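You operate a simulated robot arm through the tools that you are given. There is no shell and no other tool.

You run a simulated robot arm. Do the job below in one go: nothing can be reset, and whatever is moved stays where it is left.

## Task
Clamp the heat sink in the small vice and sand the old paste off.
Fine: fingers clear of the jaws; sanding block back; open the vice and leave the heat sink on the clear patch. Set down upright: heat sink, sanding block. What is to be rubbed or washed off counts as gone when no trace of it is left.
Where things are to end (x, y in the base frame): heat sink within 0.06 m of [0.79, 0.42].

Only the result counts: the job must be done as asked and must still hold three seconds after the hand-in. Knocking over, shifting, dropping, spilling or breaking anything else fails it.

## Robot
A 7-joint arm with a two-finger parallel gripper, fixed in place. Base frame: the origin is at the foot of the arm, x ahead of it, y to its left, z up. Readings come in m, degrees, newtons and seconds.
Its first joint turns from -166.0 to 166.0 degrees. Payload 3.43 kg.
The TCP is the grasp point between the finger pads, 0.034 m short of the fingertips. In the tool frame z runs along the fingers and y along their closing line. Largest opening 0.128 m; finger width 0.024, thickness 0.012; the body of the gripper, 0.048 by 0.13 m, starts 0.096 m behind the TCP.
Orientation is told as [roll, pitch, yaw] about the base's x, y, z axes, in that order, counted from this pose: with the fingers straight down and closing along the base's y, the tool's x points along the base's -x, its y along +y and its z along -z.

## Interface
- The arm moves only by the tool send_rows. Its argument "motion" is a list of rows, each a list of 3 entries, a list of its own where there are three numbers: the turn, a rotation vector about the tool's x, y, z in degrees, then the shift along the tool's x, y, z in m, then the finger opening in m, from 0 to 0.128. In form: [[[ax, ay, az], [dx, dy, dz], hand], ...]. A call has 1 to 20 rows; each row is the pose to reach, as a shift and turn from the pose commanded when the call began, along the tool's axes at that moment. Each row takes 0.2 s and may step no farther than 0.05 m and 8.6 degrees from the row before; otherwise, or with a gripper value out of range, the whole call is refused. Where a pose cannot be reached the arm comes as near as it can. A force on the tool above 50 N (or 10 N above the force at the start of the call, whichever is more), or a blocked arm, ends the call early, and 0.2 s more pass. The fingers move at their own pace (about 0.153 m/s each) and stop on an object; they squeeze with about 25 N. The grip force told is the motor's: it shows also when the fingers shut on nothing. Time passes only in rows, and 0.2 s behind the last, so rows that repeat a pose let the fingers close. It gives the time, the measured TCP pose, the force on the tool (base axes), the opening and the grip force at its end, in the units of the frame above (readings bear some noise), with the torque about the TCP (base axes, N m) and any sound that the robot's microphone picked up.
- Cameras (640 x 400 px; columns grow to the right, rows downward): "scene" is fixed at [0.2144, -0.6527, 1.4093]; the picture's right is [0.76, -0.65, 0.00], its down [-0.25, -0.29, -0.93] and it looks along [0.60, 0.70, -0.38] (base axes); focal length 316 px, centre (320, 200). "wrist" rides on the gripper at [0.076, -0.011, -0.16] in the tool frame; the picture's right is [0.15, 0.99, 0.00], its down [-0.88, 0.13, -0.46] and it looks along [-0.45, 0.07, 0.89] (tool axes); focal length 234 px, centre (320, 200). There is no depth. A picture from a camera that has moved, and an enlarged one, comes with that camera's place and axes in the base frame and with its lens. The place of the scene camera against the robot may be out by one fixed shift of up to 0.018 m in any direction.
- grab_frame(camera): a new picture of that camera. It takes no simulated time.
- zoom(camera, box): a new picture of the part [left, top, right, bottom] of that camera's present view, enlarged. It takes no simulated time.
- hand_in(): hands the job in; it is judged then, once.

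Nothing tells you positions but the pictures and the camera data. Unless the task says otherwise, let go and move clear before handing in.

The tools are called as a command line: name --argument value ..., lists and objects as JSON in quotes. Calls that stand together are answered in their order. send_rows: Moves the arm, as the interface text tells. Its arguments: {"type":"object","properties":{"motion":{"type":"array"}},"required":["motion"]} The other tools are called the same way: grab_frame (camera) takes a picture; zoom (camera, box) takes an enlarged picture of a part of a camera's view; hand_in () hands the job in.

At the start:

```text
time_s: 0.0
position: [0.6187, 0.1434, 1.0816]
orientation: [-0.1, 0.0, 0.0]
ft_force: [0.3, -0.3, -0.2]
ft_torque: [0.0, -0.01, 0.06]
opening: 0.1278
finger_force: 0.1
```

scene: 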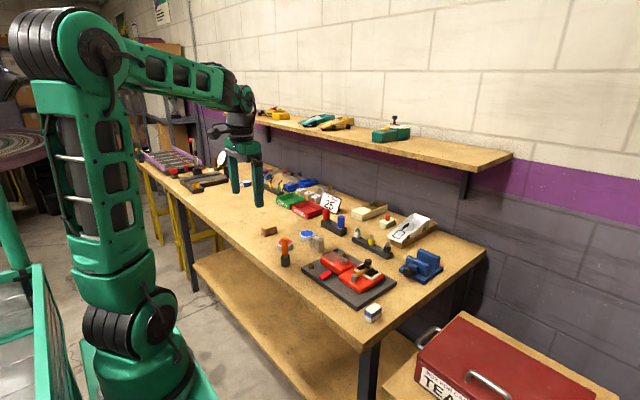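
wrist: 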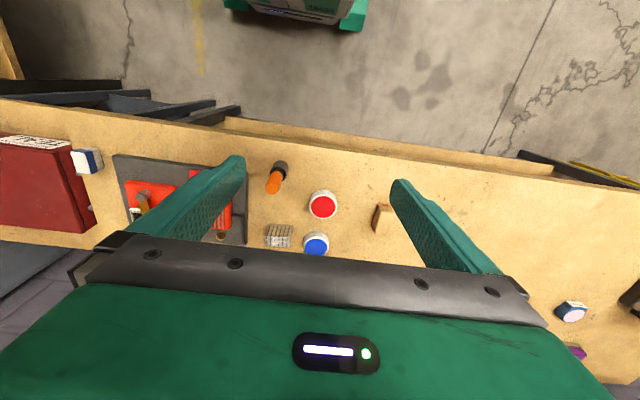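

I see a workbench with a blue vice at the right end, a red-and-grey fixture, jars, what may be a finned heat sink, and a brown block. I'll zoom in to identify each thing before moving.

zoom --camera "scene" --box '[240, 170, 400, 270]'

zoom --camera "scene" --box '[290, 220, 450, 320]'

zoom --camera "scene" --box '[130, 130, 290, 230]'

zoom --camera "wrist" --box '[240, 140, 400, 240]'

```text
4.00 times, centred on (320, 220) of scene
camera zoom: at [0.2144, -0.6527, 1.4093], right [0.76, -0.65, 0.0], down [-0.25, -0.29, -0.93], along [0.6, 0.7, -0.38], focal length 1262 px, centre (320, 120)
```

zoom: 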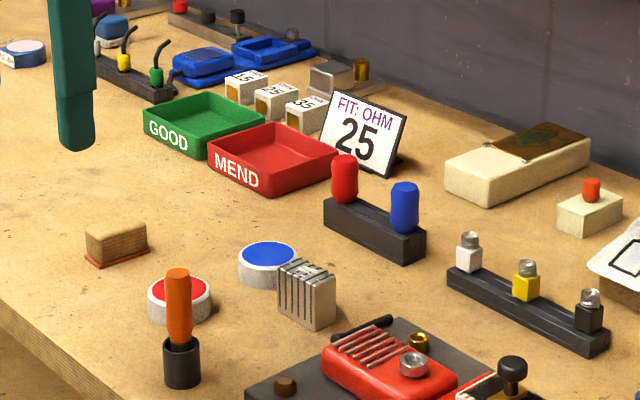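

```text
4.00 times, centred on (370, 270) of scene
camera zoom: at [0.2144, -0.6527, 1.4093], right [0.76, -0.65, 0.0], down [-0.25, -0.29, -0.93], along [0.6, 0.7, -0.38], focal length 1262 px, centre (120, -80)
```

zoom: 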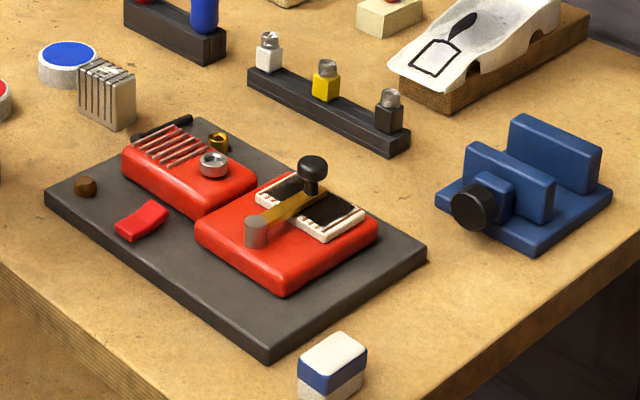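

```text
4.00 times, centred on (210, 180) of scene
camera zoom: at [0.2144, -0.6527, 1.4093], right [0.76, -0.65, 0.0], down [-0.25, -0.29, -0.93], along [0.6, 0.7, -0.38], focal length 1262 px, centre (760, 280)
```

zoom: 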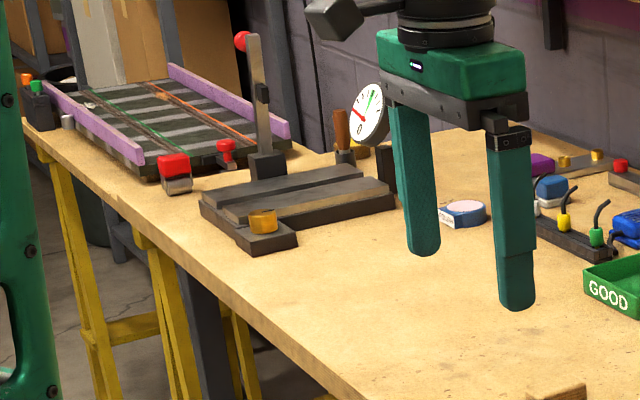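

```text
4.00 times, centred on (320, 190) of wrist
camera zoom: at [0.5439, 0.1311, 1.2417], right [-0.15, 0.99, 0.0], down [0.88, 0.13, 0.46], along [0.45, 0.07, -0.89], focal length 937 px, centre (320, 240)
```

zoom: 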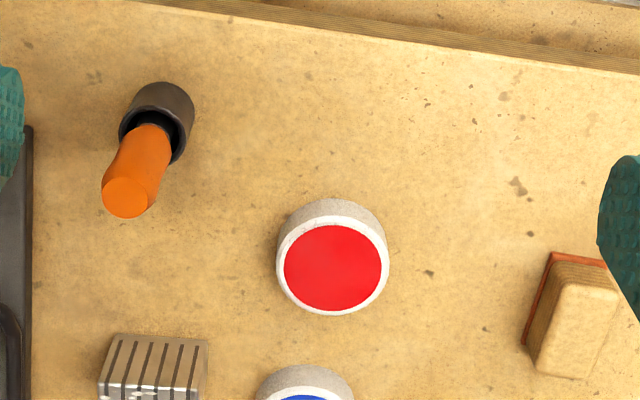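

The finned metal block beside the blue-lidded jar looks like the heat sink. The brown block with the red underside looks like the sanding block, and the blue vice is at the far right. I'll enlarge these further to find the paste and the vice's mechanism.

zoom --camera "scene" --box '[300, 225, 340, 260]'

zoom --camera "scene" --box '[395, 240, 451, 290]'

zoom --camera "scene" --box '[250, 215, 290, 245]'

zoom --camera "wrist" --box '[250, 215, 310, 260]'

```text
11.43 times, centred on (320, 242) of scene
camera zoom: at [0.2144, -0.6527, 1.4093], right [0.76, -0.65, 0.0], down [-0.25, -0.29, -0.93], along [0.6, 0.7, -0.38], focal length 3607 px, centre (320, -286)
```

zoom: 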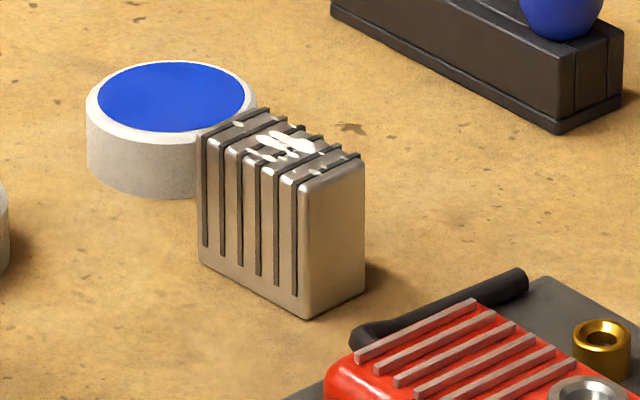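

```text
8.00 times, centred on (423, 265) of scene
camera zoom: at [0.2144, -0.6527, 1.4093], right [0.76, -0.65, 0.0], down [-0.25, -0.29, -0.93], along [0.6, 0.7, -0.38], focal length 2525 px, centre (-504, -320)
```

zoom: 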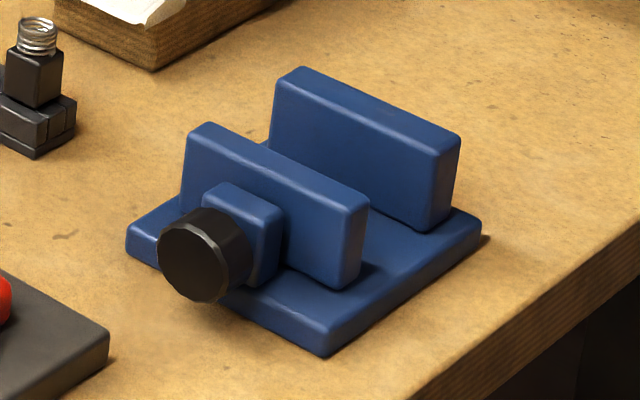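

```text
13.33 times, centred on (270, 230) of scene
camera zoom: at [0.2144, -0.6527, 1.4093], right [0.76, -0.65, 0.0], down [-0.25, -0.29, -0.93], along [0.6, 0.7, -0.38], focal length 4208 px, centre (987, -200)
```

zoom: 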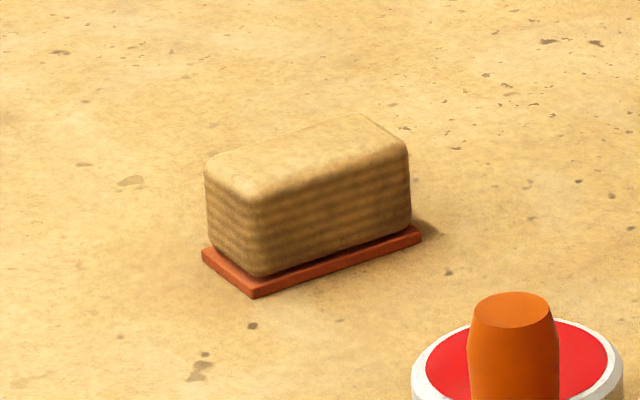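

```text
8.89 times, centred on (280, 238) of wrist
camera zoom: at [0.5439, 0.1311, 1.2417], right [-0.15, 0.99, 0.0], down [0.88, 0.13, 0.46], along [0.45, 0.07, -0.89], focal length 2082 px, centre (676, -133)
```

zoom: 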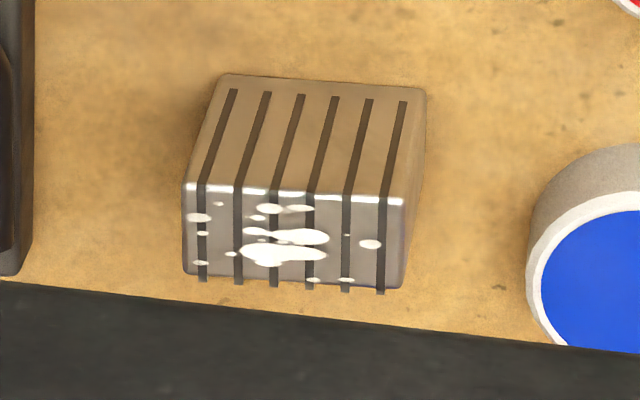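

White paste sits on the top face of the heat sink, and the vice has a black screw knob facing the robot. I'll move high over the vice end to look down at it with the wrist camera.

send_rows --motion '[[[0, 0, 0], [-0.02, -0.04, 0], 0.128], [[0, 0, 0], [-0.04, -0.08, 0], 0.128], [[0, 0, 0], [-0.06, -0.12, 0], 0.128], [[0, 0, 0], [-0.08, -0.16, 0], 0.128], [[0, 0, 0], [-0.1, -0.2, 0], 0.128], [[0, 0, 0], [-0.12, -0.24, 0], 0.128], [[0, 0, 0], [-0.14, -0.28, 0], 0.128], [[0, 0, 0], [-0.15, -0.32, 0], 0.128], [[0, 0, 0], [-0.16, -0.34, 0], 0.128], [[0, 0, 0], [-0.16, -0.34, 0], 0.128]]'

grab_frame --camera "wrist"

grab_frame --camera "scene"

```text
time_s: 2.2
position: [0.7644, -0.1959, 1.0914]
orientation: [0.0, -0.7, 0.0]
ft_force: [-0.2, 0.0, -0.7]
ft_torque: [0.01, -0.01, 0.0]
opening: 0.1279
finger_force: 0.0
```

```text
taken
camera wrist: at [0.6878, -0.2078, 1.2501], right [-0.15, 0.99, 0.0], down [0.88, 0.13, 0.47], along [0.46, 0.07, -0.88], focal length 234 px, centre (320, 200)
```

wrist: 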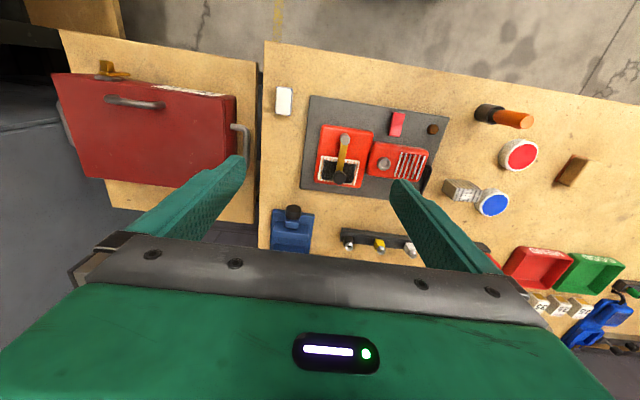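

```text
taken
```

scene: 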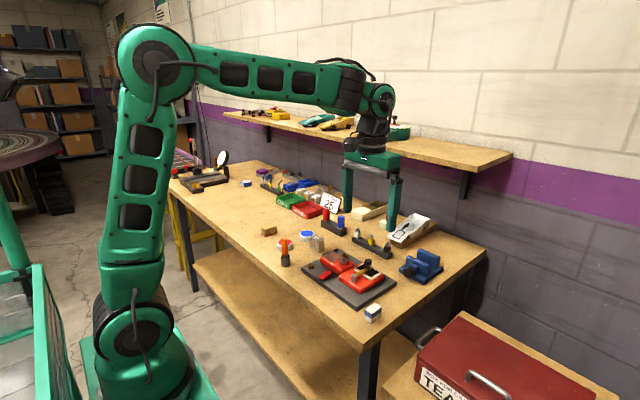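

The vice is partly hidden behind the gripper in this view. I'll hold a moment to see whether the arm is still settling, then zoom on the vice.

send_rows --motion '[[[0, 0, 0], [0, 0, 0], 0.128], [[0, 0, 0], [0, 0, 0], 0.128]]'

zoom --camera "wrist" --box '[250, 80, 450, 260]'

```text
time_s: 2.8
position: [0.7648, -0.1947, 1.0915]
orientation: [-0.1, -0.7, 0.0]
ft_force: [-0.4, -0.6, 0.0]
ft_torque: [0.02, 0.05, 0.02]
opening: 0.128
finger_force: 0.0
```

```text
2.22 times, centred on (350, 170) of wrist
camera zoom: at [0.6879, -0.2074, 1.25], right [-0.15, 0.99, 0.0], down [0.88, 0.13, 0.47], along [0.46, 0.07, -0.88], focal length 520 px, centre (253, 267)
```

zoom: 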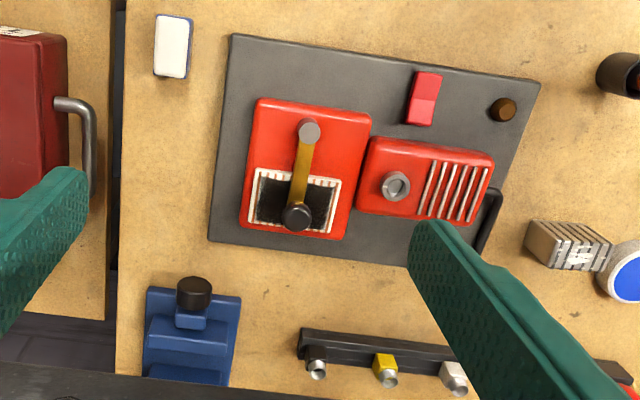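

The arm could not quite reach the pose I asked for at this height, so its reach grows only lower down. I put the vice at about x 0.94–1.06, y −0.225. I'll lower and move forward to see the jaws better.

send_rows --motion '[[[0, 0, 0], [0, 0, 0.03], 0.128], [[0, 0, 0], [0, 0, 0.06], 0.128], [[0, 0, 0], [0, 0, 0.09], 0.128], [[0, 0, 0], [-0.02, 0, 0.09], 0.128], [[0, 0, 0], [-0.04, 0, 0.09], 0.128], [[0, 0, 0], [-0.04, 0, 0.09], 0.128], [[0, 0, 0], [-0.04, 0, 0.09], 0.128]]'

grab_frame --camera "wrist"

zoom --camera "wrist" --box '[220, 140, 420, 270]'

```text
time_s: 4.4
position: [0.8072, -0.1962, 1.004]
orientation: [-0.2, -0.7, -0.1]
ft_force: [0.7, 0.7, 1.2]
ft_torque: [0.01, 0.03, 0.01]
opening: 0.1278
finger_force: 0.2
```

```text
taken
camera wrist: at [0.73, -0.2087, 1.1619], right [-0.15, 0.99, 0.0], down [0.87, 0.13, 0.47], along [0.46, 0.07, -0.88], focal length 234 px, centre (320, 200)
```

wrist: 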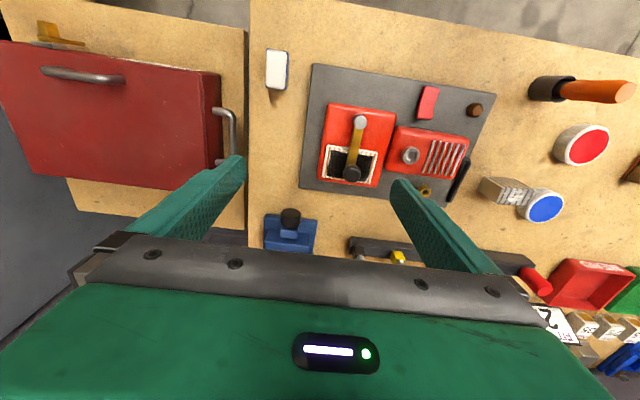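

```text
3.08 times, centred on (320, 205) of wrist
camera zoom: at [0.73, -0.2087, 1.1619], right [-0.15, 0.99, 0.0], down [0.87, 0.13, 0.47], along [0.46, 0.07, -0.88], focal length 720 px, centre (320, 185)
```

zoom: 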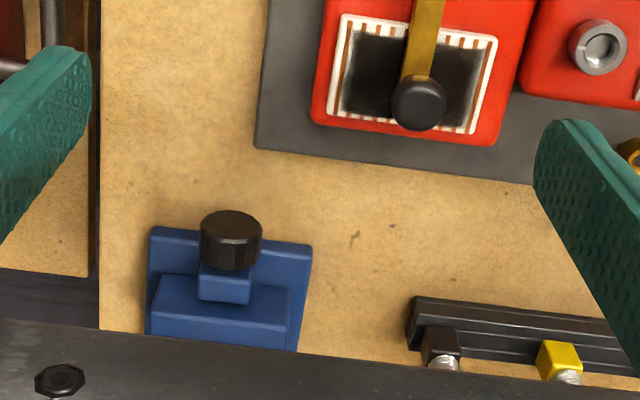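

The view matches my earlier estimate: base-plate front edge near x 0.94, y −0.27 to −0.18. The gripper's own position is known, so I'll use its fingertips in the scene view to calibrate the scene camera.

zoom --camera "scene" --box '[330, 140, 450, 290]'

zoom --camera "scene" --box '[350, 180, 410, 240]'

```text
2.67 times, centred on (390, 215) of scene
camera zoom: at [0.2144, -0.6527, 1.4093], right [0.76, -0.65, 0.0], down [-0.25, -0.29, -0.93], along [0.6, 0.7, -0.38], focal length 842 px, centre (133, 160)
```

zoom: 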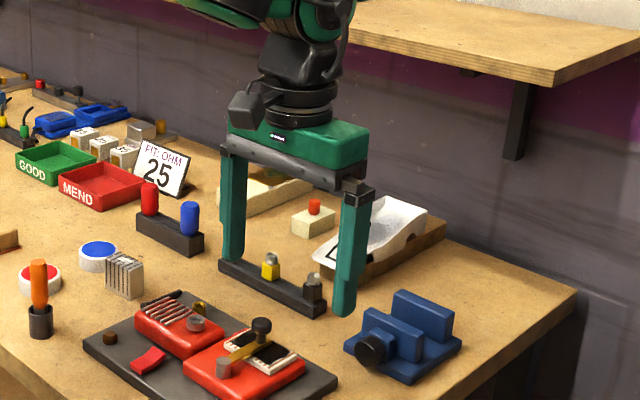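

```text
6.67 times, centred on (380, 210) of scene
camera zoom: at [0.2144, -0.6527, 1.4093], right [0.76, -0.65, 0.0], down [-0.25, -0.29, -0.93], along [0.6, 0.7, -0.38], focal length 2104 px, centre (-80, 133)
```

zoom: 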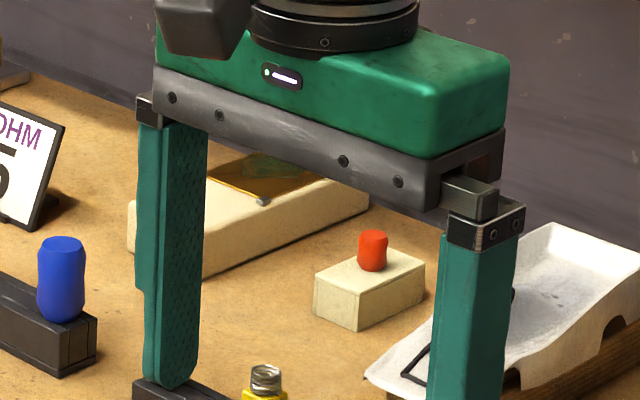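

The scene camera agrees with the known fingertip positions to within about 2 mm. My estimates are:

| Item | Estimate |
|---|---|
| Bench top | z ≈ 0.828 |
| Heat sink | centre ≈ (0.835, 0.09), close to the blue jar |
| Sanding block | ≈ (0.769, 0.295) |
| Jaw gap | x ≈ 1.0, y ≈ −0.225 |

Next I'll look from close above the heat sink.

send_rows --motion '[[[0, 0.2, 0], [0, 0.045, 0.0], 0.128], [[0, 0.4, 0], [0, 0.09, 0.0], 0.128], [[0, 0.7, 0], [0, 0.135, 0.0], 0.128], [[0, 0.7, 0], [0, 0.18, 0.0], 0.128], [[0, 0.7, 0], [0, 0.225, 0.0], 0.128], [[0, 0.7, 0], [0, 0.26, 0.01], 0.128], [[0, 0.7, 0], [-0.01, 0.28, 0.02], 0.128], [[0, 0.7, 0], [-0.02, 0.285, 0.04], 0.128], [[0, 0.7, 0], [-0.02, 0.285, 0.04], 0.128]]'

grab_frame --camera "wrist"

zoom --camera "wrist" --box '[250, 120, 410, 240]'

```text
time_s: 6.4
position: [0.8272, 0.0875, 0.9615]
orientation: [-0.1, 0.1, 0.0]
ft_force: [-0.4, 0.3, -0.2]
ft_torque: [0.0, -0.01, 0.04]
opening: 0.1281
finger_force: 0.0
```

```text
taken
camera wrist: at [0.7525, 0.076, 1.1207], right [-0.15, 0.99, 0.0], down [0.88, 0.13, 0.46], along [0.45, 0.07, -0.89], focal length 234 px, centre (320, 200)
```

wrist: 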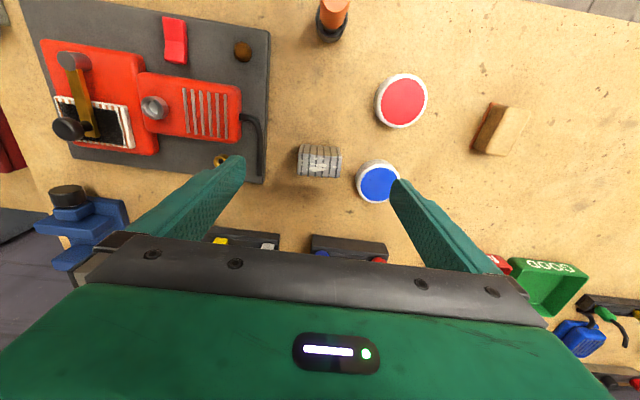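

```text
3.33 times, centred on (330, 180) of wrist
camera zoom: at [0.7525, 0.076, 1.1207], right [-0.15, 0.99, 0.0], down [0.88, 0.13, 0.46], along [0.45, 0.07, -0.89], focal length 781 px, centre (287, 267)
```

zoom: 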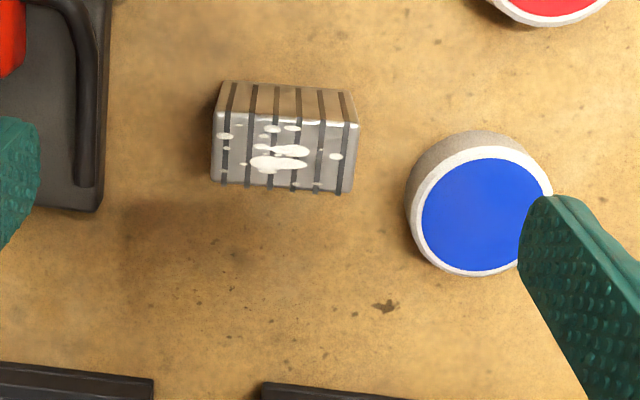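

The heat sink stands upright at about (0.8375, 0.088), yaw about 5.5°, top at z ≈ 0.8715. The jar leaves about 27 mm of free room on its left side. The jaw gap lies beyond straight-down reach, so I'll test a forward-tilted tool over the vice with the gripper empty.

send_rows --motion '[[[0, -4, 0], [0, -0.045, -0.01], 0.128], [[0, -8, 0], [0, -0.09, -0.02], 0.128], [[0, -12, 0], [-0.01, -0.135, -0.02], 0.128], [[0, -16, 0], [-0.02, -0.18, -0.02], 0.128], [[0, -20, 0], [-0.04, -0.225, -0.02], 0.128], [[0, -20, 0], [-0.06, -0.26, -0.02], 0.128], [[0, -20, 0], [-0.09, -0.285, -0.02], 0.128], [[0, -20, 0], [-0.12, -0.3, -0.02], 0.128], [[0, -20, 0], [-0.12, -0.3, -0.02], 0.128]]'

grab_frame --camera "wrist"

grab_frame --camera "scene"

```text
time_s: 8.4
position: [0.9448, -0.2128, 0.9824]
orientation: [-0.2, -20.0, -0.1]
ft_force: [0.6, -0.2, 1.1]
ft_torque: [0.02, 0.02, 0.04]
opening: 0.1279
finger_force: 0.1
```

```text
taken
camera wrist: at [0.8205, -0.2262, 1.1067], right [-0.14, 0.99, -0.05], down [0.67, 0.13, 0.73], along [0.73, 0.07, -0.68], focal length 234 px, centre (320, 200)
```

wrist: 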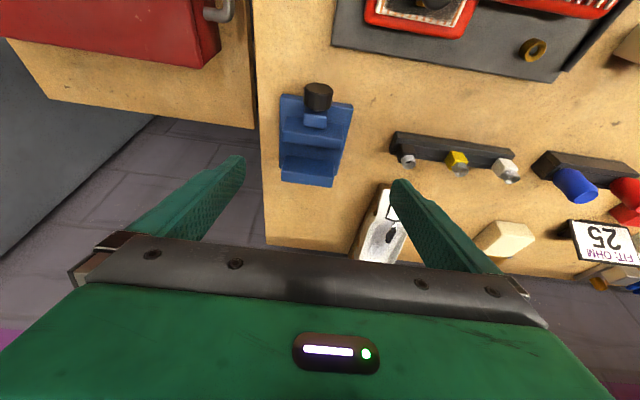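

```text
taken
```

scene: 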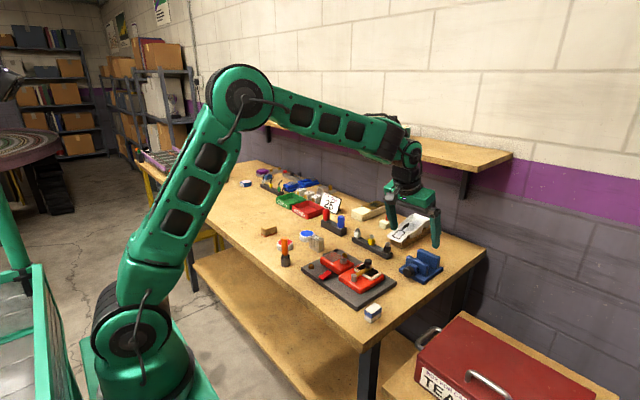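

The tilted pose reaches well and the whole vice is visible now. I'll zoom in on it.

zoom --camera "wrist" --box '[270, 75, 366, 195]'

zoom --camera "scene" --box '[390, 235, 454, 295]'

```text
3.33 times, centred on (318, 135) of wrist
camera zoom: at [0.8205, -0.2262, 1.1067], right [-0.14, 0.99, -0.05], down [0.67, 0.13, 0.73], along [0.73, 0.07, -0.68], focal length 781 px, centre (327, 417)
```

zoom: 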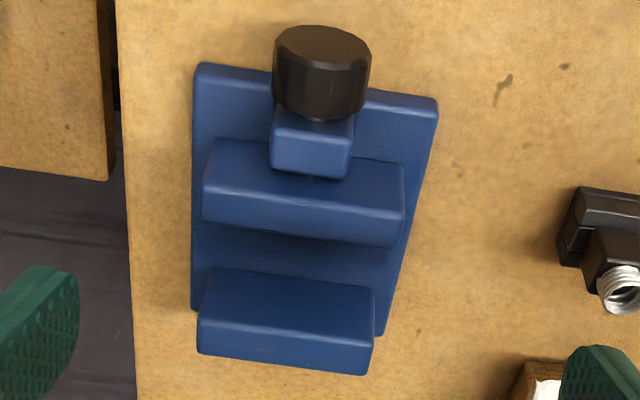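

```text
6.67 times, centred on (422, 265) of scene
camera zoom: at [0.2144, -0.6527, 1.4093], right [0.76, -0.65, 0.0], down [-0.25, -0.29, -0.93], along [0.6, 0.7, -0.38], focal length 2104 px, centre (-360, -233)
```

zoom: 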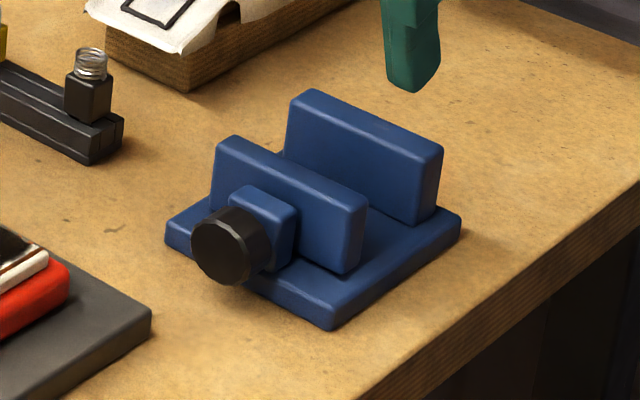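

I need the edge positions more precisely, so I'll enlarge the jaws further.

zoom --camera "wrist" --box '[276, 112, 346, 156]'

zoom --camera "wrist" --box '[276, 150, 346, 194]'

zoom --camera "wrist" --box '[276, 78, 346, 122]'

```text
9.09 times, centred on (311, 134) of wrist
camera zoom: at [0.8205, -0.2262, 1.1067], right [-0.14, 0.99, -0.05], down [0.67, 0.13, 0.73], along [0.73, 0.07, -0.68], focal length 2129 px, centre (402, 800)
```

zoom: 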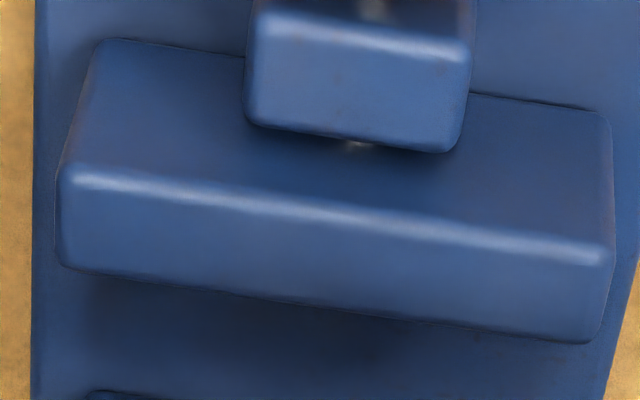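

```text
9.09 times, centred on (311, 172) of wrist
camera zoom: at [0.8205, -0.2262, 1.1067], right [-0.14, 0.99, -0.05], down [0.67, 0.13, 0.73], along [0.73, 0.07, -0.68], focal length 2129 px, centre (402, 454)
```

zoom: 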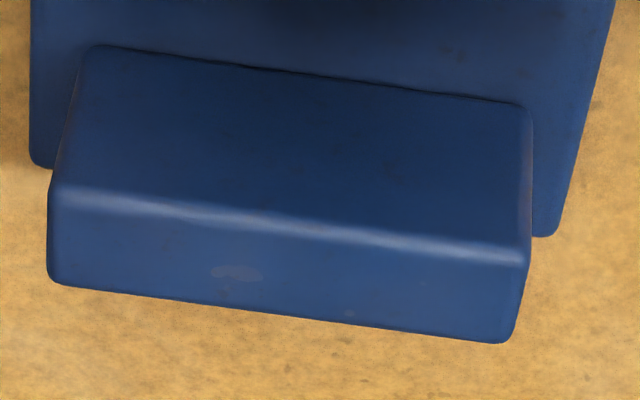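

```text
9.09 times, centred on (311, 100) of wrist
camera zoom: at [0.8205, -0.2262, 1.1067], right [-0.14, 0.99, -0.05], down [0.67, 0.13, 0.73], along [0.73, 0.07, -0.68], focal length 2129 px, centre (402, 1109)
```

zoom: 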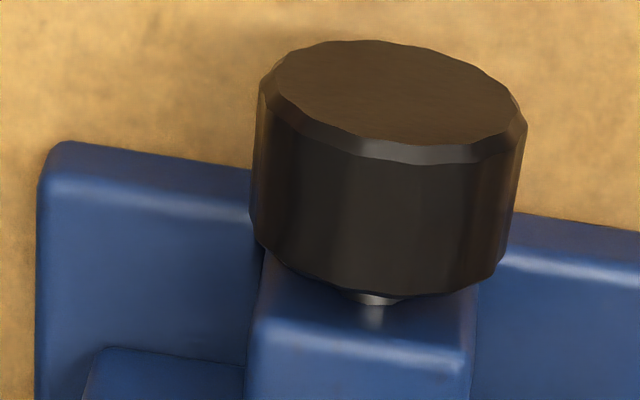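

I now have the vice measured:

| Part | Estimate |
|---|---|
| Jaw gap | x ≈ 0.977–1.021, centre y ≈ −0.2255 |
| Jaw tops | z ≈ 0.8765 |
| Base plate top | z ≈ 0.842 |
| Screw knob | 30 mm diameter, centre ≈ (0.9275, −0.226, 0.858) |

I'll bring the open fingers down around the knob to find out how it works.

send_rows --motion '[[[0, 0, 0], [0.03, -0.006, 0], 0.08], [[0, 0, 0], [0.0626, -0.013, 0], 0.07], [[0, 0, 0], [0.0626, -0.013, 0.03], 0.07], [[0, 0, 0], [0.0626, -0.013, 0.06], 0.07], [[0, 0, 0], [0.0626, -0.013, 0.08], 0.07], [[0, 0, 0], [0.0626, -0.013, 0.0898], 0.07], [[0, 0, 0], [0.0626, -0.013, 0.0898], 0.07]]'

grab_frame --camera "wrist"

zoom --camera "scene" --box '[380, 220, 460, 300]'

```text
time_s: 10.0
position: [0.9182, -0.2261, 0.8761]
orientation: [-0.1, -20.0, -0.1]
ft_force: [0.0, -0.1, -0.9]
ft_torque: [0.03, -0.01, 0.02]
opening: 0.0698
finger_force: 0.0
```

```text
taken
camera wrist: at [0.7941, -0.2374, 1.0001], right [-0.14, 0.99, -0.05], down [0.67, 0.13, 0.73], along [0.73, 0.07, -0.68], focal length 234 px, centre (320, 200)
```

wrist: 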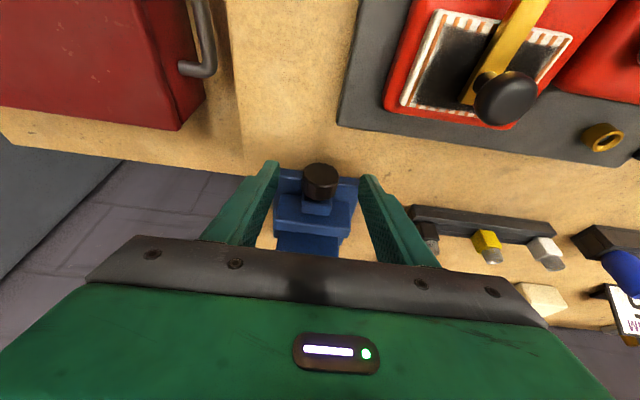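

```text
5.00 times, centred on (420, 260) of scene
camera zoom: at [0.2144, -0.6527, 1.4093], right [0.76, -0.65, 0.0], down [-0.25, -0.29, -0.93], along [0.6, 0.7, -0.38], focal length 1578 px, centre (-180, -100)
```

zoom: 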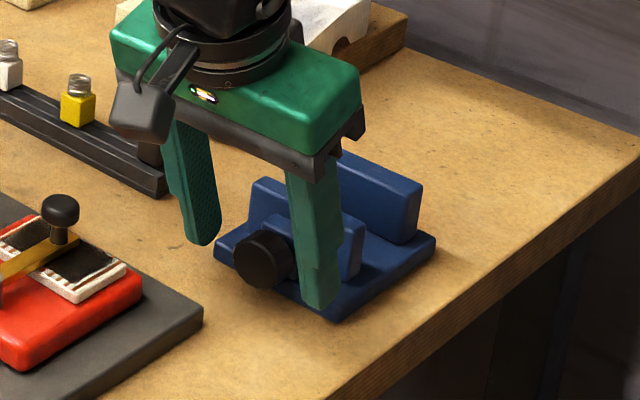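

The fingers straddle the knob cleanly. I'll close on it and read the opening and forces.

send_rows --motion '[[[0, 0, 0], [0, 0, 0], 0.04], [[0, 0, 0], [0, 0, 0], 0.02], [[0, 0, 0], [0, 0, 0], 0.02]]'

zoom --camera "wrist" --box '[260, 150, 380, 250]'

```text
time_s: 10.8
position: [0.9198, -0.2248, 0.8765]
orientation: [-0.1, -20.0, 0.0]
ft_force: [-0.4, 1.1, -0.4]
ft_torque: [0.05, -0.24, 0.01]
opening: 0.0318
finger_force: 44.8
```

```text
4.00 times, centred on (320, 200) of wrist
camera zoom: at [0.7941, -0.2372, 1.0002], right [-0.14, 0.99, -0.05], down [0.67, 0.13, 0.73], along [0.73, 0.07, -0.68], focal length 937 px, centre (320, 200)
```

zoom: 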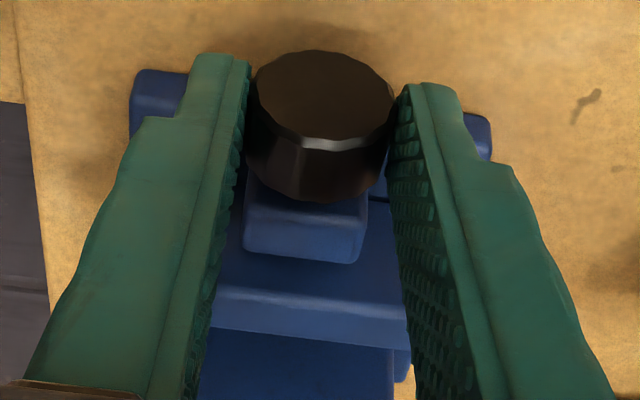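

Gripped: the knob is about 32 mm across and well centred. I'll try a small turn about the screw axis, clockwise as seen from the robot, to see whether it turns.

send_rows --motion '[[[-3.76, 0, 1.37], [0, -0.0013, 0], 0.02], [[-7.52, 0, 2.74], [0, -0.0026, 0.0002], 0.02], [[-11.28, 0, 4.1], [0.0001, -0.0039, 0.0004], 0.02], [[-14.1, 0, 5.13], [0.0002, -0.0048, 0.0006], 0.02], [[-14.1, 0, 5.13], [0.0002, -0.0048, 0.0006], 0.02]]'

zoom --camera "wrist" --box '[260, 150, 380, 250]'

zoom --camera "scene" --box '[380, 220, 460, 300]'

```text
time_s: 12.0
position: [0.9191, -0.2314, 0.8753]
orientation: [15.8, -19.2, -5.6]
ft_force: [5.8, -13.8, -7.6]
ft_torque: [-0.42, -0.04, 0.05]
opening: 0.0317
finger_force: 45.2
```

```text
4.00 times, centred on (320, 200) of wrist
camera zoom: at [0.794, -0.2753, 0.9924], right [-0.13, 0.97, 0.21], down [0.67, -0.06, 0.74], along [0.73, 0.24, -0.64], focal length 937 px, centre (320, 200)
```

zoom: 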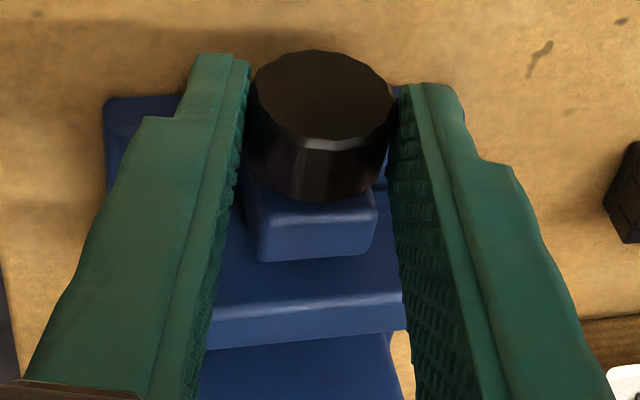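

```text
5.00 times, centred on (420, 260) of scene
camera zoom: at [0.2144, -0.6527, 1.4093], right [0.76, -0.65, 0.0], down [-0.25, -0.29, -0.93], along [0.6, 0.7, -0.38], focal length 1578 px, centre (-180, -100)
```

zoom: 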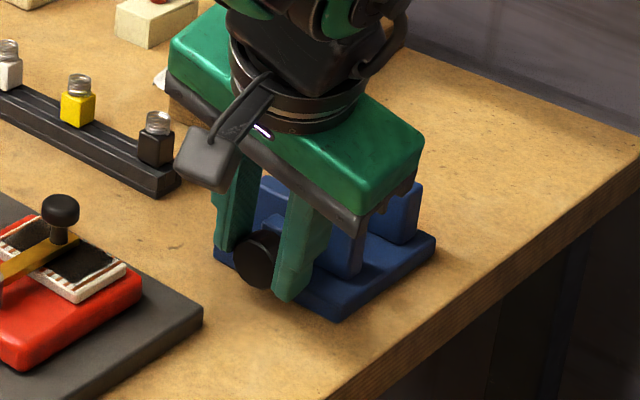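

The knob seems to have followed the fingers with moderate resistance. I'll take a fine close-up as a reference, then turn further and compare the facets and the jaw.

zoom --camera "wrist" --box '[300, 155, 364, 205]'

send_rows --motion '[[[-3.76, 0, 1.37], [0, -0.0017, 0.0], 0.02], [[-7.52, 0, 2.74], [0, -0.0034, 0.0002], 0.02], [[-11.28, 0, 4.1], [0.0001, -0.005, 0.0004], 0.02], [[-14.1, 0, 5.13], [0.0002, -0.006, 0.0006], 0.02], [[-14.1, 0, 5.13], [0.0002, -0.006, 0.0006], 0.02]]'

zoom --camera "wrist" --box '[300, 155, 364, 205]'

zoom --camera "scene" --box '[380, 220, 460, 300]'

```text
8.00 times, centred on (332, 180) of wrist
camera zoom: at [0.794, -0.2753, 0.9924], right [-0.13, 0.97, 0.21], down [0.67, -0.06, 0.74], along [0.73, 0.24, -0.64], focal length 1873 px, centre (224, 360)
```

zoom: 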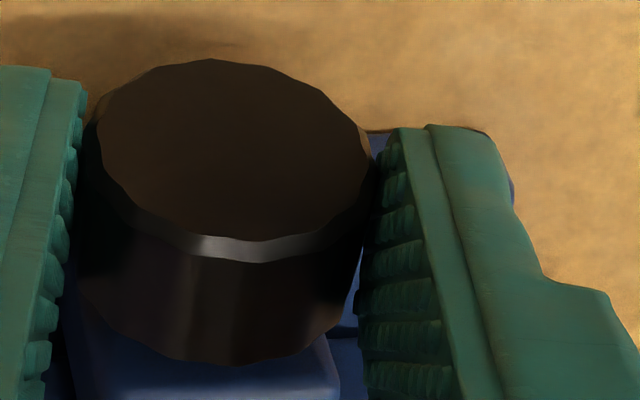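

```text
time_s: 13.2
position: [0.9184, -0.2377, 0.873]
orientation: [31.4, -17.1, -10.5]
ft_force: [9.0, -21.7, -15.8]
ft_torque: [-0.74, -0.66, -0.36]
opening: 0.0318
finger_force: 44.3
```

```text
8.00 times, centred on (332, 180) of wrist
camera zoom: at [0.794, -0.3105, 0.9749], right [-0.13, 0.88, 0.45], down [0.67, -0.25, 0.7], along [0.73, 0.4, -0.56], focal length 1873 px, centre (224, 360)
```

zoom: 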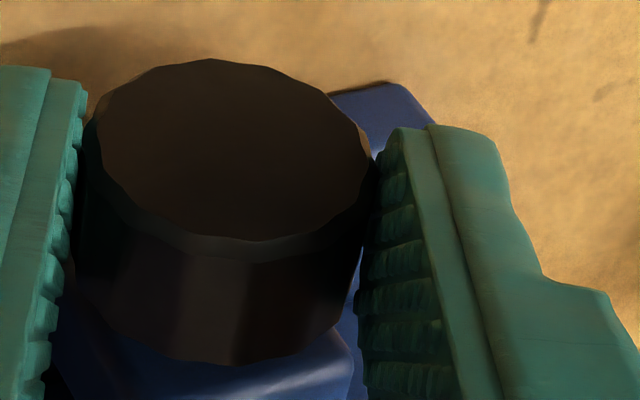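

```text
5.00 times, centred on (420, 260) of scene
camera zoom: at [0.2144, -0.6527, 1.4093], right [0.76, -0.65, 0.0], down [-0.25, -0.29, -0.93], along [0.6, 0.7, -0.38], focal length 1578 px, centre (-180, -100)
```

zoom: 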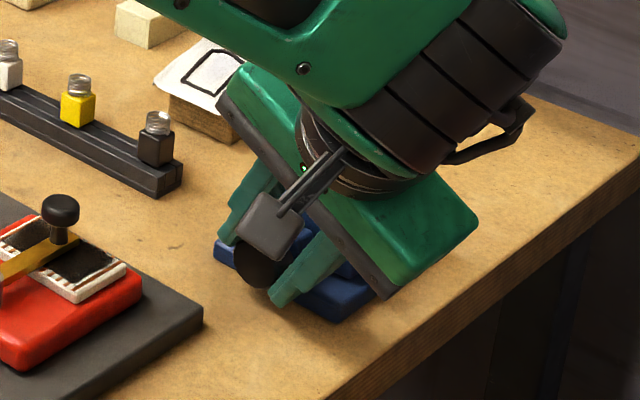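

The facets stay fixed relative to the fingers, so the knob turns as a screw with its axis at about z 0.852. I'll open slightly, back off and return to my earlier viewpoint to measure how far the jaw travelled for about 31° of turn.

send_rows --motion '[[[0, 0, 0], [0, 0, 0], 0.037], [[0, 0, 0], [0, 0, 0], 0.037], [[0, 0, 0], [0, 0, -0.03], 0.04], [[0, 0, 0], [0, 0, -0.06], 0.07], [[7.52, 0, -2.74], [-0.015, 0.02, -0.063], 0.07], [[15.04, 0, -5.47], [-0.03, 0.04, -0.065], 0.07], [[22.55, 0, -8.21], [-0.042, 0.06, -0.067], 0.07], [[28.19, 0, -10.26], [-0.0529, 0.0763, -0.0683], 0.07], [[28.19, 0, -10.26], [-0.0529, 0.0763, -0.0683], 0.07]]'

zoom --camera "wrist" --box '[270, 75, 366, 195]'

zoom --camera "scene" --box '[390, 235, 454, 295]'

```text
time_s: 15.2
position: [0.9463, -0.2103, 0.9843]
orientation: [-0.1, -20.0, -0.1]
ft_force: [0.0, 0.3, -0.2]
ft_torque: [0.04, 0.02, -0.01]
opening: 0.0702
finger_force: 0.1
```

```text
3.33 times, centred on (318, 135) of wrist
camera zoom: at [0.8208, -0.2222, 1.108], right [-0.14, 0.99, -0.05], down [0.67, 0.13, 0.73], along [0.73, 0.07, -0.68], focal length 781 px, centre (327, 417)
```

zoom: 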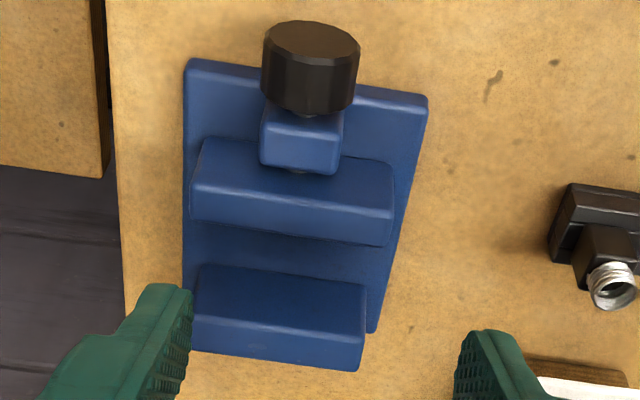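

```text
6.67 times, centred on (422, 265) of scene
camera zoom: at [0.2144, -0.6527, 1.4093], right [0.76, -0.65, 0.0], down [-0.25, -0.29, -0.93], along [0.6, 0.7, -0.38], focal length 2104 px, centre (-360, -233)
```

zoom: 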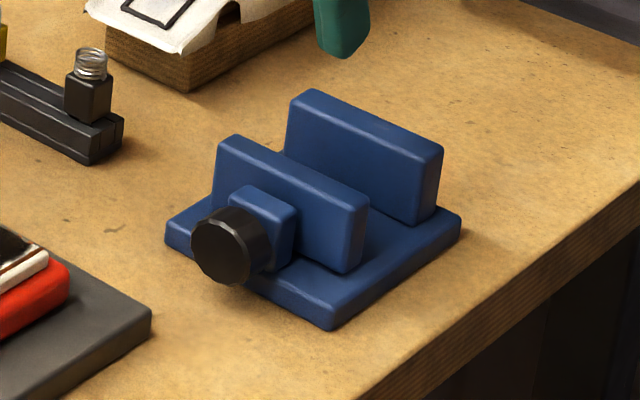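

I'll take the same enlarged crop as at the start to compare jaw positions exactly.

zoom --camera "scene" --box '[395, 240, 451, 290]'

zoom --camera "wrist" --box '[276, 112, 346, 156]'

zoom --camera "wrist" --box '[276, 78, 346, 122]'

```text
8.00 times, centred on (423, 265) of scene
camera zoom: at [0.2144, -0.6527, 1.4093], right [0.76, -0.65, 0.0], down [-0.25, -0.29, -0.93], along [0.6, 0.7, -0.38], focal length 2525 px, centre (-504, -320)
```

zoom: 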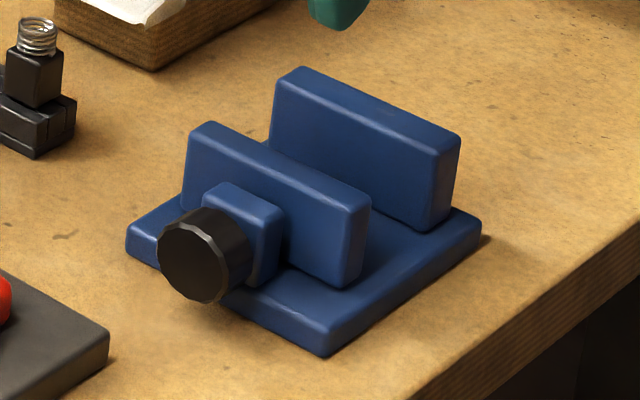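

```text
9.09 times, centred on (311, 134) of wrist
camera zoom: at [0.8208, -0.2222, 1.108], right [-0.14, 0.99, -0.05], down [0.67, 0.13, 0.73], along [0.73, 0.07, -0.68], focal length 2129 px, centre (402, 800)
```

zoom: 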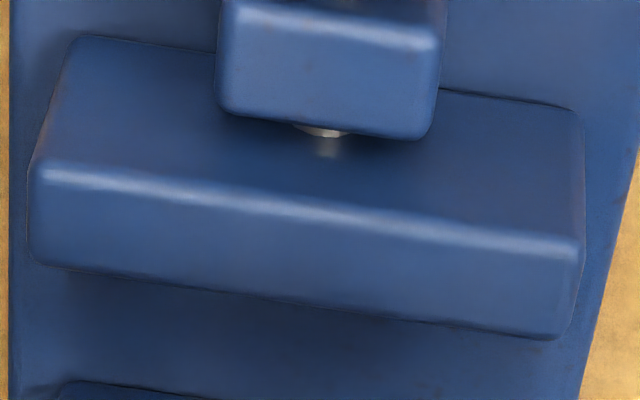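

```text
9.09 times, centred on (311, 100) of wrist
camera zoom: at [0.8208, -0.2222, 1.108], right [-0.14, 0.99, -0.05], down [0.67, 0.13, 0.73], along [0.73, 0.07, -0.68], focal length 2129 px, centre (402, 1109)
```

zoom: 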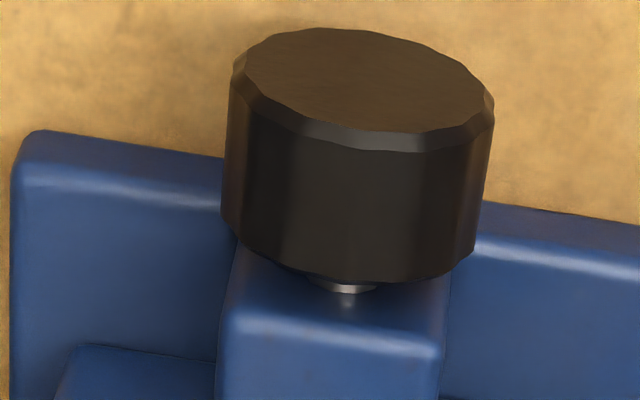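

The boss is fixed and the screw pushes the jaw, which advanced about 1.5 mm for 30°, so the lead is about 18 mm per turn. Closing on the heat sink should take about 280°, or a few strokes. Next I'll fetch the heat sink with the same 20° tilt so it stays upright in the vice.

send_rows --motion '[[[0, 0, 0], [0.0163, 0.0369, -0.0059], 0.07], [[0, 0, 0], [0.0325, 0.0738, -0.0118], 0.07], [[0, 0, 0], [0.0488, 0.1107, -0.0177], 0.07], [[0, 0, 0], [0.065, 0.1477, -0.0237], 0.07], [[-0.5, 0, -1.3], [0.0813, 0.1846, -0.0296], 0.07], [[-1.0, 0, -2.6], [0.0976, 0.2215, -0.0355], 0.07], [[-1.5, 0, -4.0], [0.1138, 0.2584, -0.0414], 0.07], [[-1.88, 0, -5.17], [0.1301, 0.2953, -0.0473], 0.07], [[-1.88, 0, -5.17], [0.1431, 0.2953, -0.0116], 0.07], [[-1.88, 0, -5.17], [0.1431, 0.2953, -0.0116], 0.07]]'

grab_frame --camera "wrist"

zoom --camera "wrist" --box '[260, 130, 380, 220]'

zoom --camera "scene" --box '[280, 200, 360, 260]'

```text
time_s: 17.4
position: [0.8077, 0.0852, 0.9434]
orientation: [-0.1, -20.0, 5.5]
ft_force: [-0.1, -0.2, 0.3]
ft_torque: [-0.01, 0.02, 0.02]
opening: 0.0698
finger_force: 0.1
```

```text
taken
camera wrist: at [0.6842, 0.0611, 1.067], right [-0.23, 0.97, -0.05], down [0.66, 0.2, 0.73], along [0.72, 0.14, -0.68], focal length 234 px, centre (320, 200)
```

wrist: 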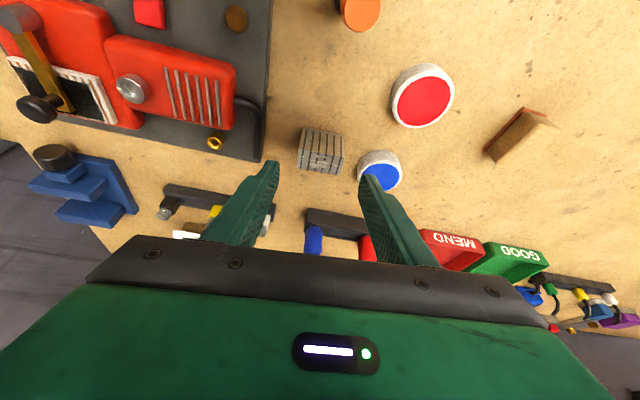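

```text
4.44 times, centred on (320, 175) of wrist
camera zoom: at [0.6842, 0.0611, 1.067], right [-0.23, 0.97, -0.05], down [0.66, 0.2, 0.73], along [0.72, 0.14, -0.68], focal length 1041 px, centre (320, 311)
```

zoom: 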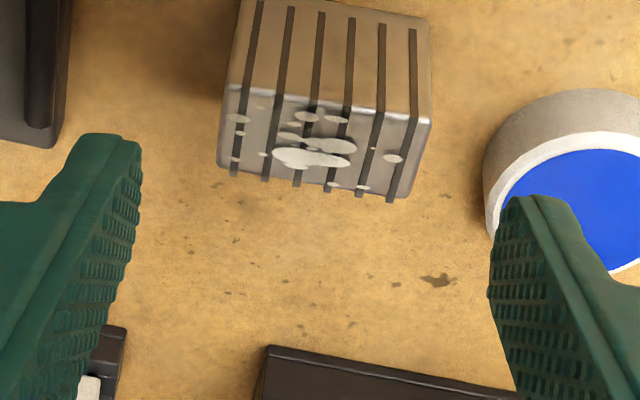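

```text
6.67 times, centred on (320, 230) of scene
camera zoom: at [0.2144, -0.6527, 1.4093], right [0.76, -0.65, 0.0], down [-0.25, -0.29, -0.93], along [0.6, 0.7, -0.38], focal length 2104 px, centre (320, 0)
```

zoom: 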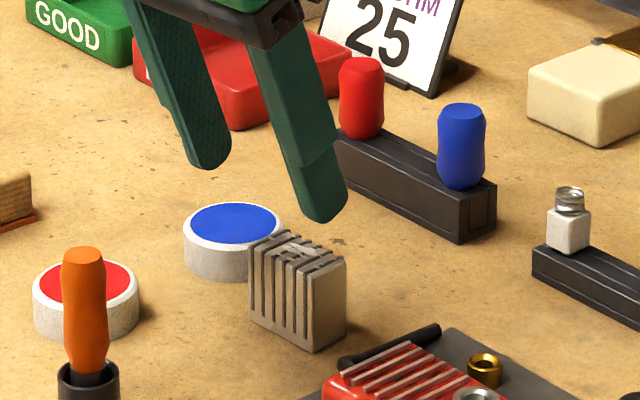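

Combining wrist views gives a better height: heat sink top z ≈ 0.864 and bench ≈ 0.82. The heat sink centre is (0.8396, 0.0883) and lies right along the tool axis. I'll descend so the fingertips overlap its top 14 mm, staying above the jar.

send_rows --motion '[[[0, 0, 0], [0, 0, 0.025], 0.064], [[0, 0, 0], [-0.0003, 0, 0.045], 0.064], [[0, 0, 0], [-0.0007, 0, 0.0645], 0.064], [[0, 0, 0], [-0.0007, 0, 0.0645], 0.064]]'

grab_frame --camera "wrist"

zoom --camera "wrist" --box '[260, 130, 380, 230]'

zoom --camera "scene" --box '[290, 200, 350, 260]'

```text
time_s: 18.4
position: [0.8322, 0.0871, 0.8836]
orientation: [-0.1, -19.9, 5.4]
ft_force: [-0.2, -0.7, 0.3]
ft_torque: [0.0, 0.01, 0.01]
opening: 0.0638
finger_force: 0.0
```

```text
taken
camera wrist: at [0.7077, 0.0632, 1.0074], right [-0.23, 0.97, -0.05], down [0.66, 0.19, 0.73], along [0.72, 0.14, -0.68], focal length 234 px, centre (320, 200)
```

wrist: 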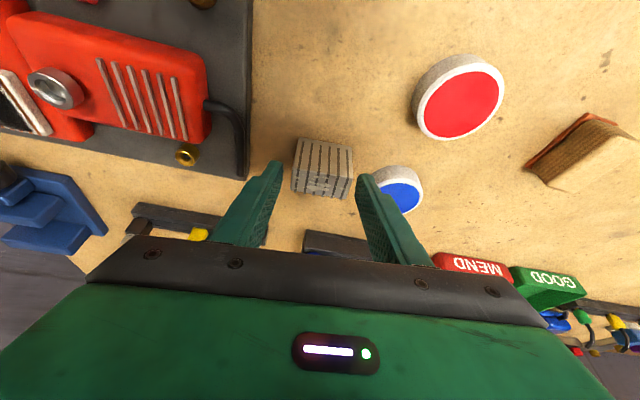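

```text
4.00 times, centred on (320, 180) of wrist
camera zoom: at [0.7077, 0.0632, 1.0074], right [-0.23, 0.97, -0.05], down [0.66, 0.19, 0.73], along [0.72, 0.14, -0.68], focal length 937 px, centre (320, 280)
```

zoom: 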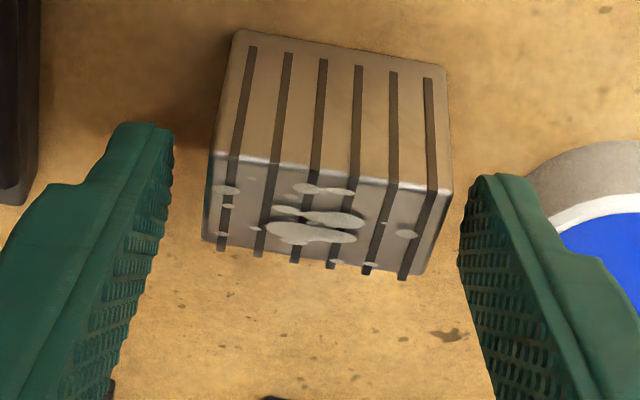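

```text
6.67 times, centred on (320, 230) of scene
camera zoom: at [0.2144, -0.6527, 1.4093], right [0.76, -0.65, 0.0], down [-0.25, -0.29, -0.93], along [0.6, 0.7, -0.38], focal length 2104 px, centre (320, 0)
```

zoom: 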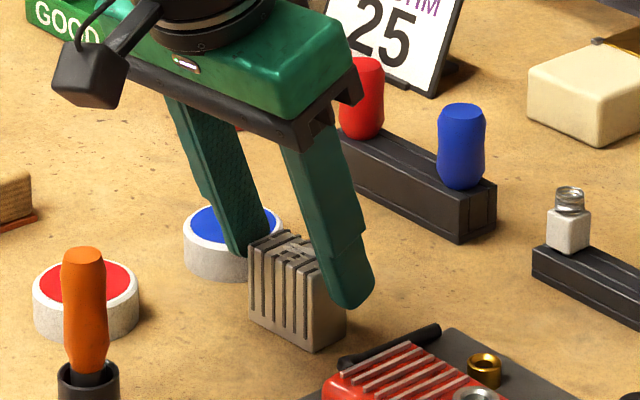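

The fingers sit either side of the heat sink, aligned with it. I'll close on it.

send_rows --motion '[[[0, 0, 0], [0, 0, 0], 0.052], [[0, 0, 0], [0, 0, 0], 0.044], [[0, 0, 0], [0, 0, 0], 0.035], [[0, 0, 0], [0, 0, 0], 0.035]]'

zoom --camera "wrist" --box '[260, 130, 380, 230]'

zoom --camera "scene" --box '[290, 200, 350, 260]'

```text
time_s: 19.4
position: [0.8307, 0.0868, 0.8838]
orientation: [-0.1, -20.1, 5.6]
ft_force: [0.8, -0.6, 0.6]
ft_torque: [0.05, 0.03, -0.02]
opening: 0.0493
finger_force: 24.6
```

```text
4.00 times, centred on (320, 180) of wrist
camera zoom: at [0.7077, 0.0632, 1.0076], right [-0.23, 0.97, -0.05], down [0.66, 0.19, 0.73], along [0.72, 0.14, -0.68], focal length 937 px, centre (320, 280)
```

zoom: 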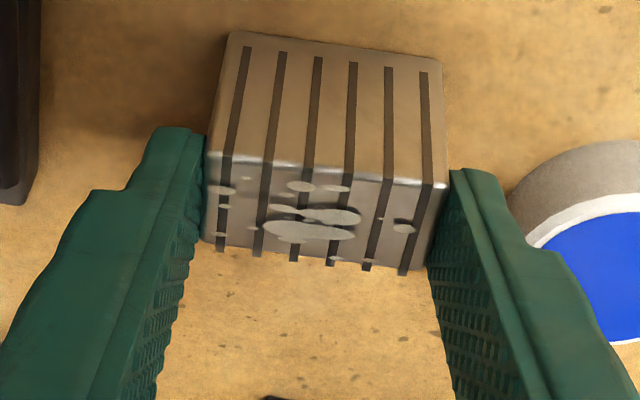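

```text
6.67 times, centred on (320, 230) of scene
camera zoom: at [0.2144, -0.6527, 1.4093], right [0.76, -0.65, 0.0], down [-0.25, -0.29, -0.93], along [0.6, 0.7, -0.38], focal length 2104 px, centre (320, 0)
```

zoom: 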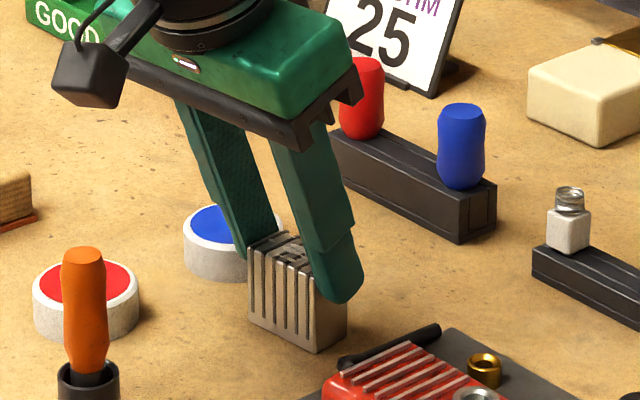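

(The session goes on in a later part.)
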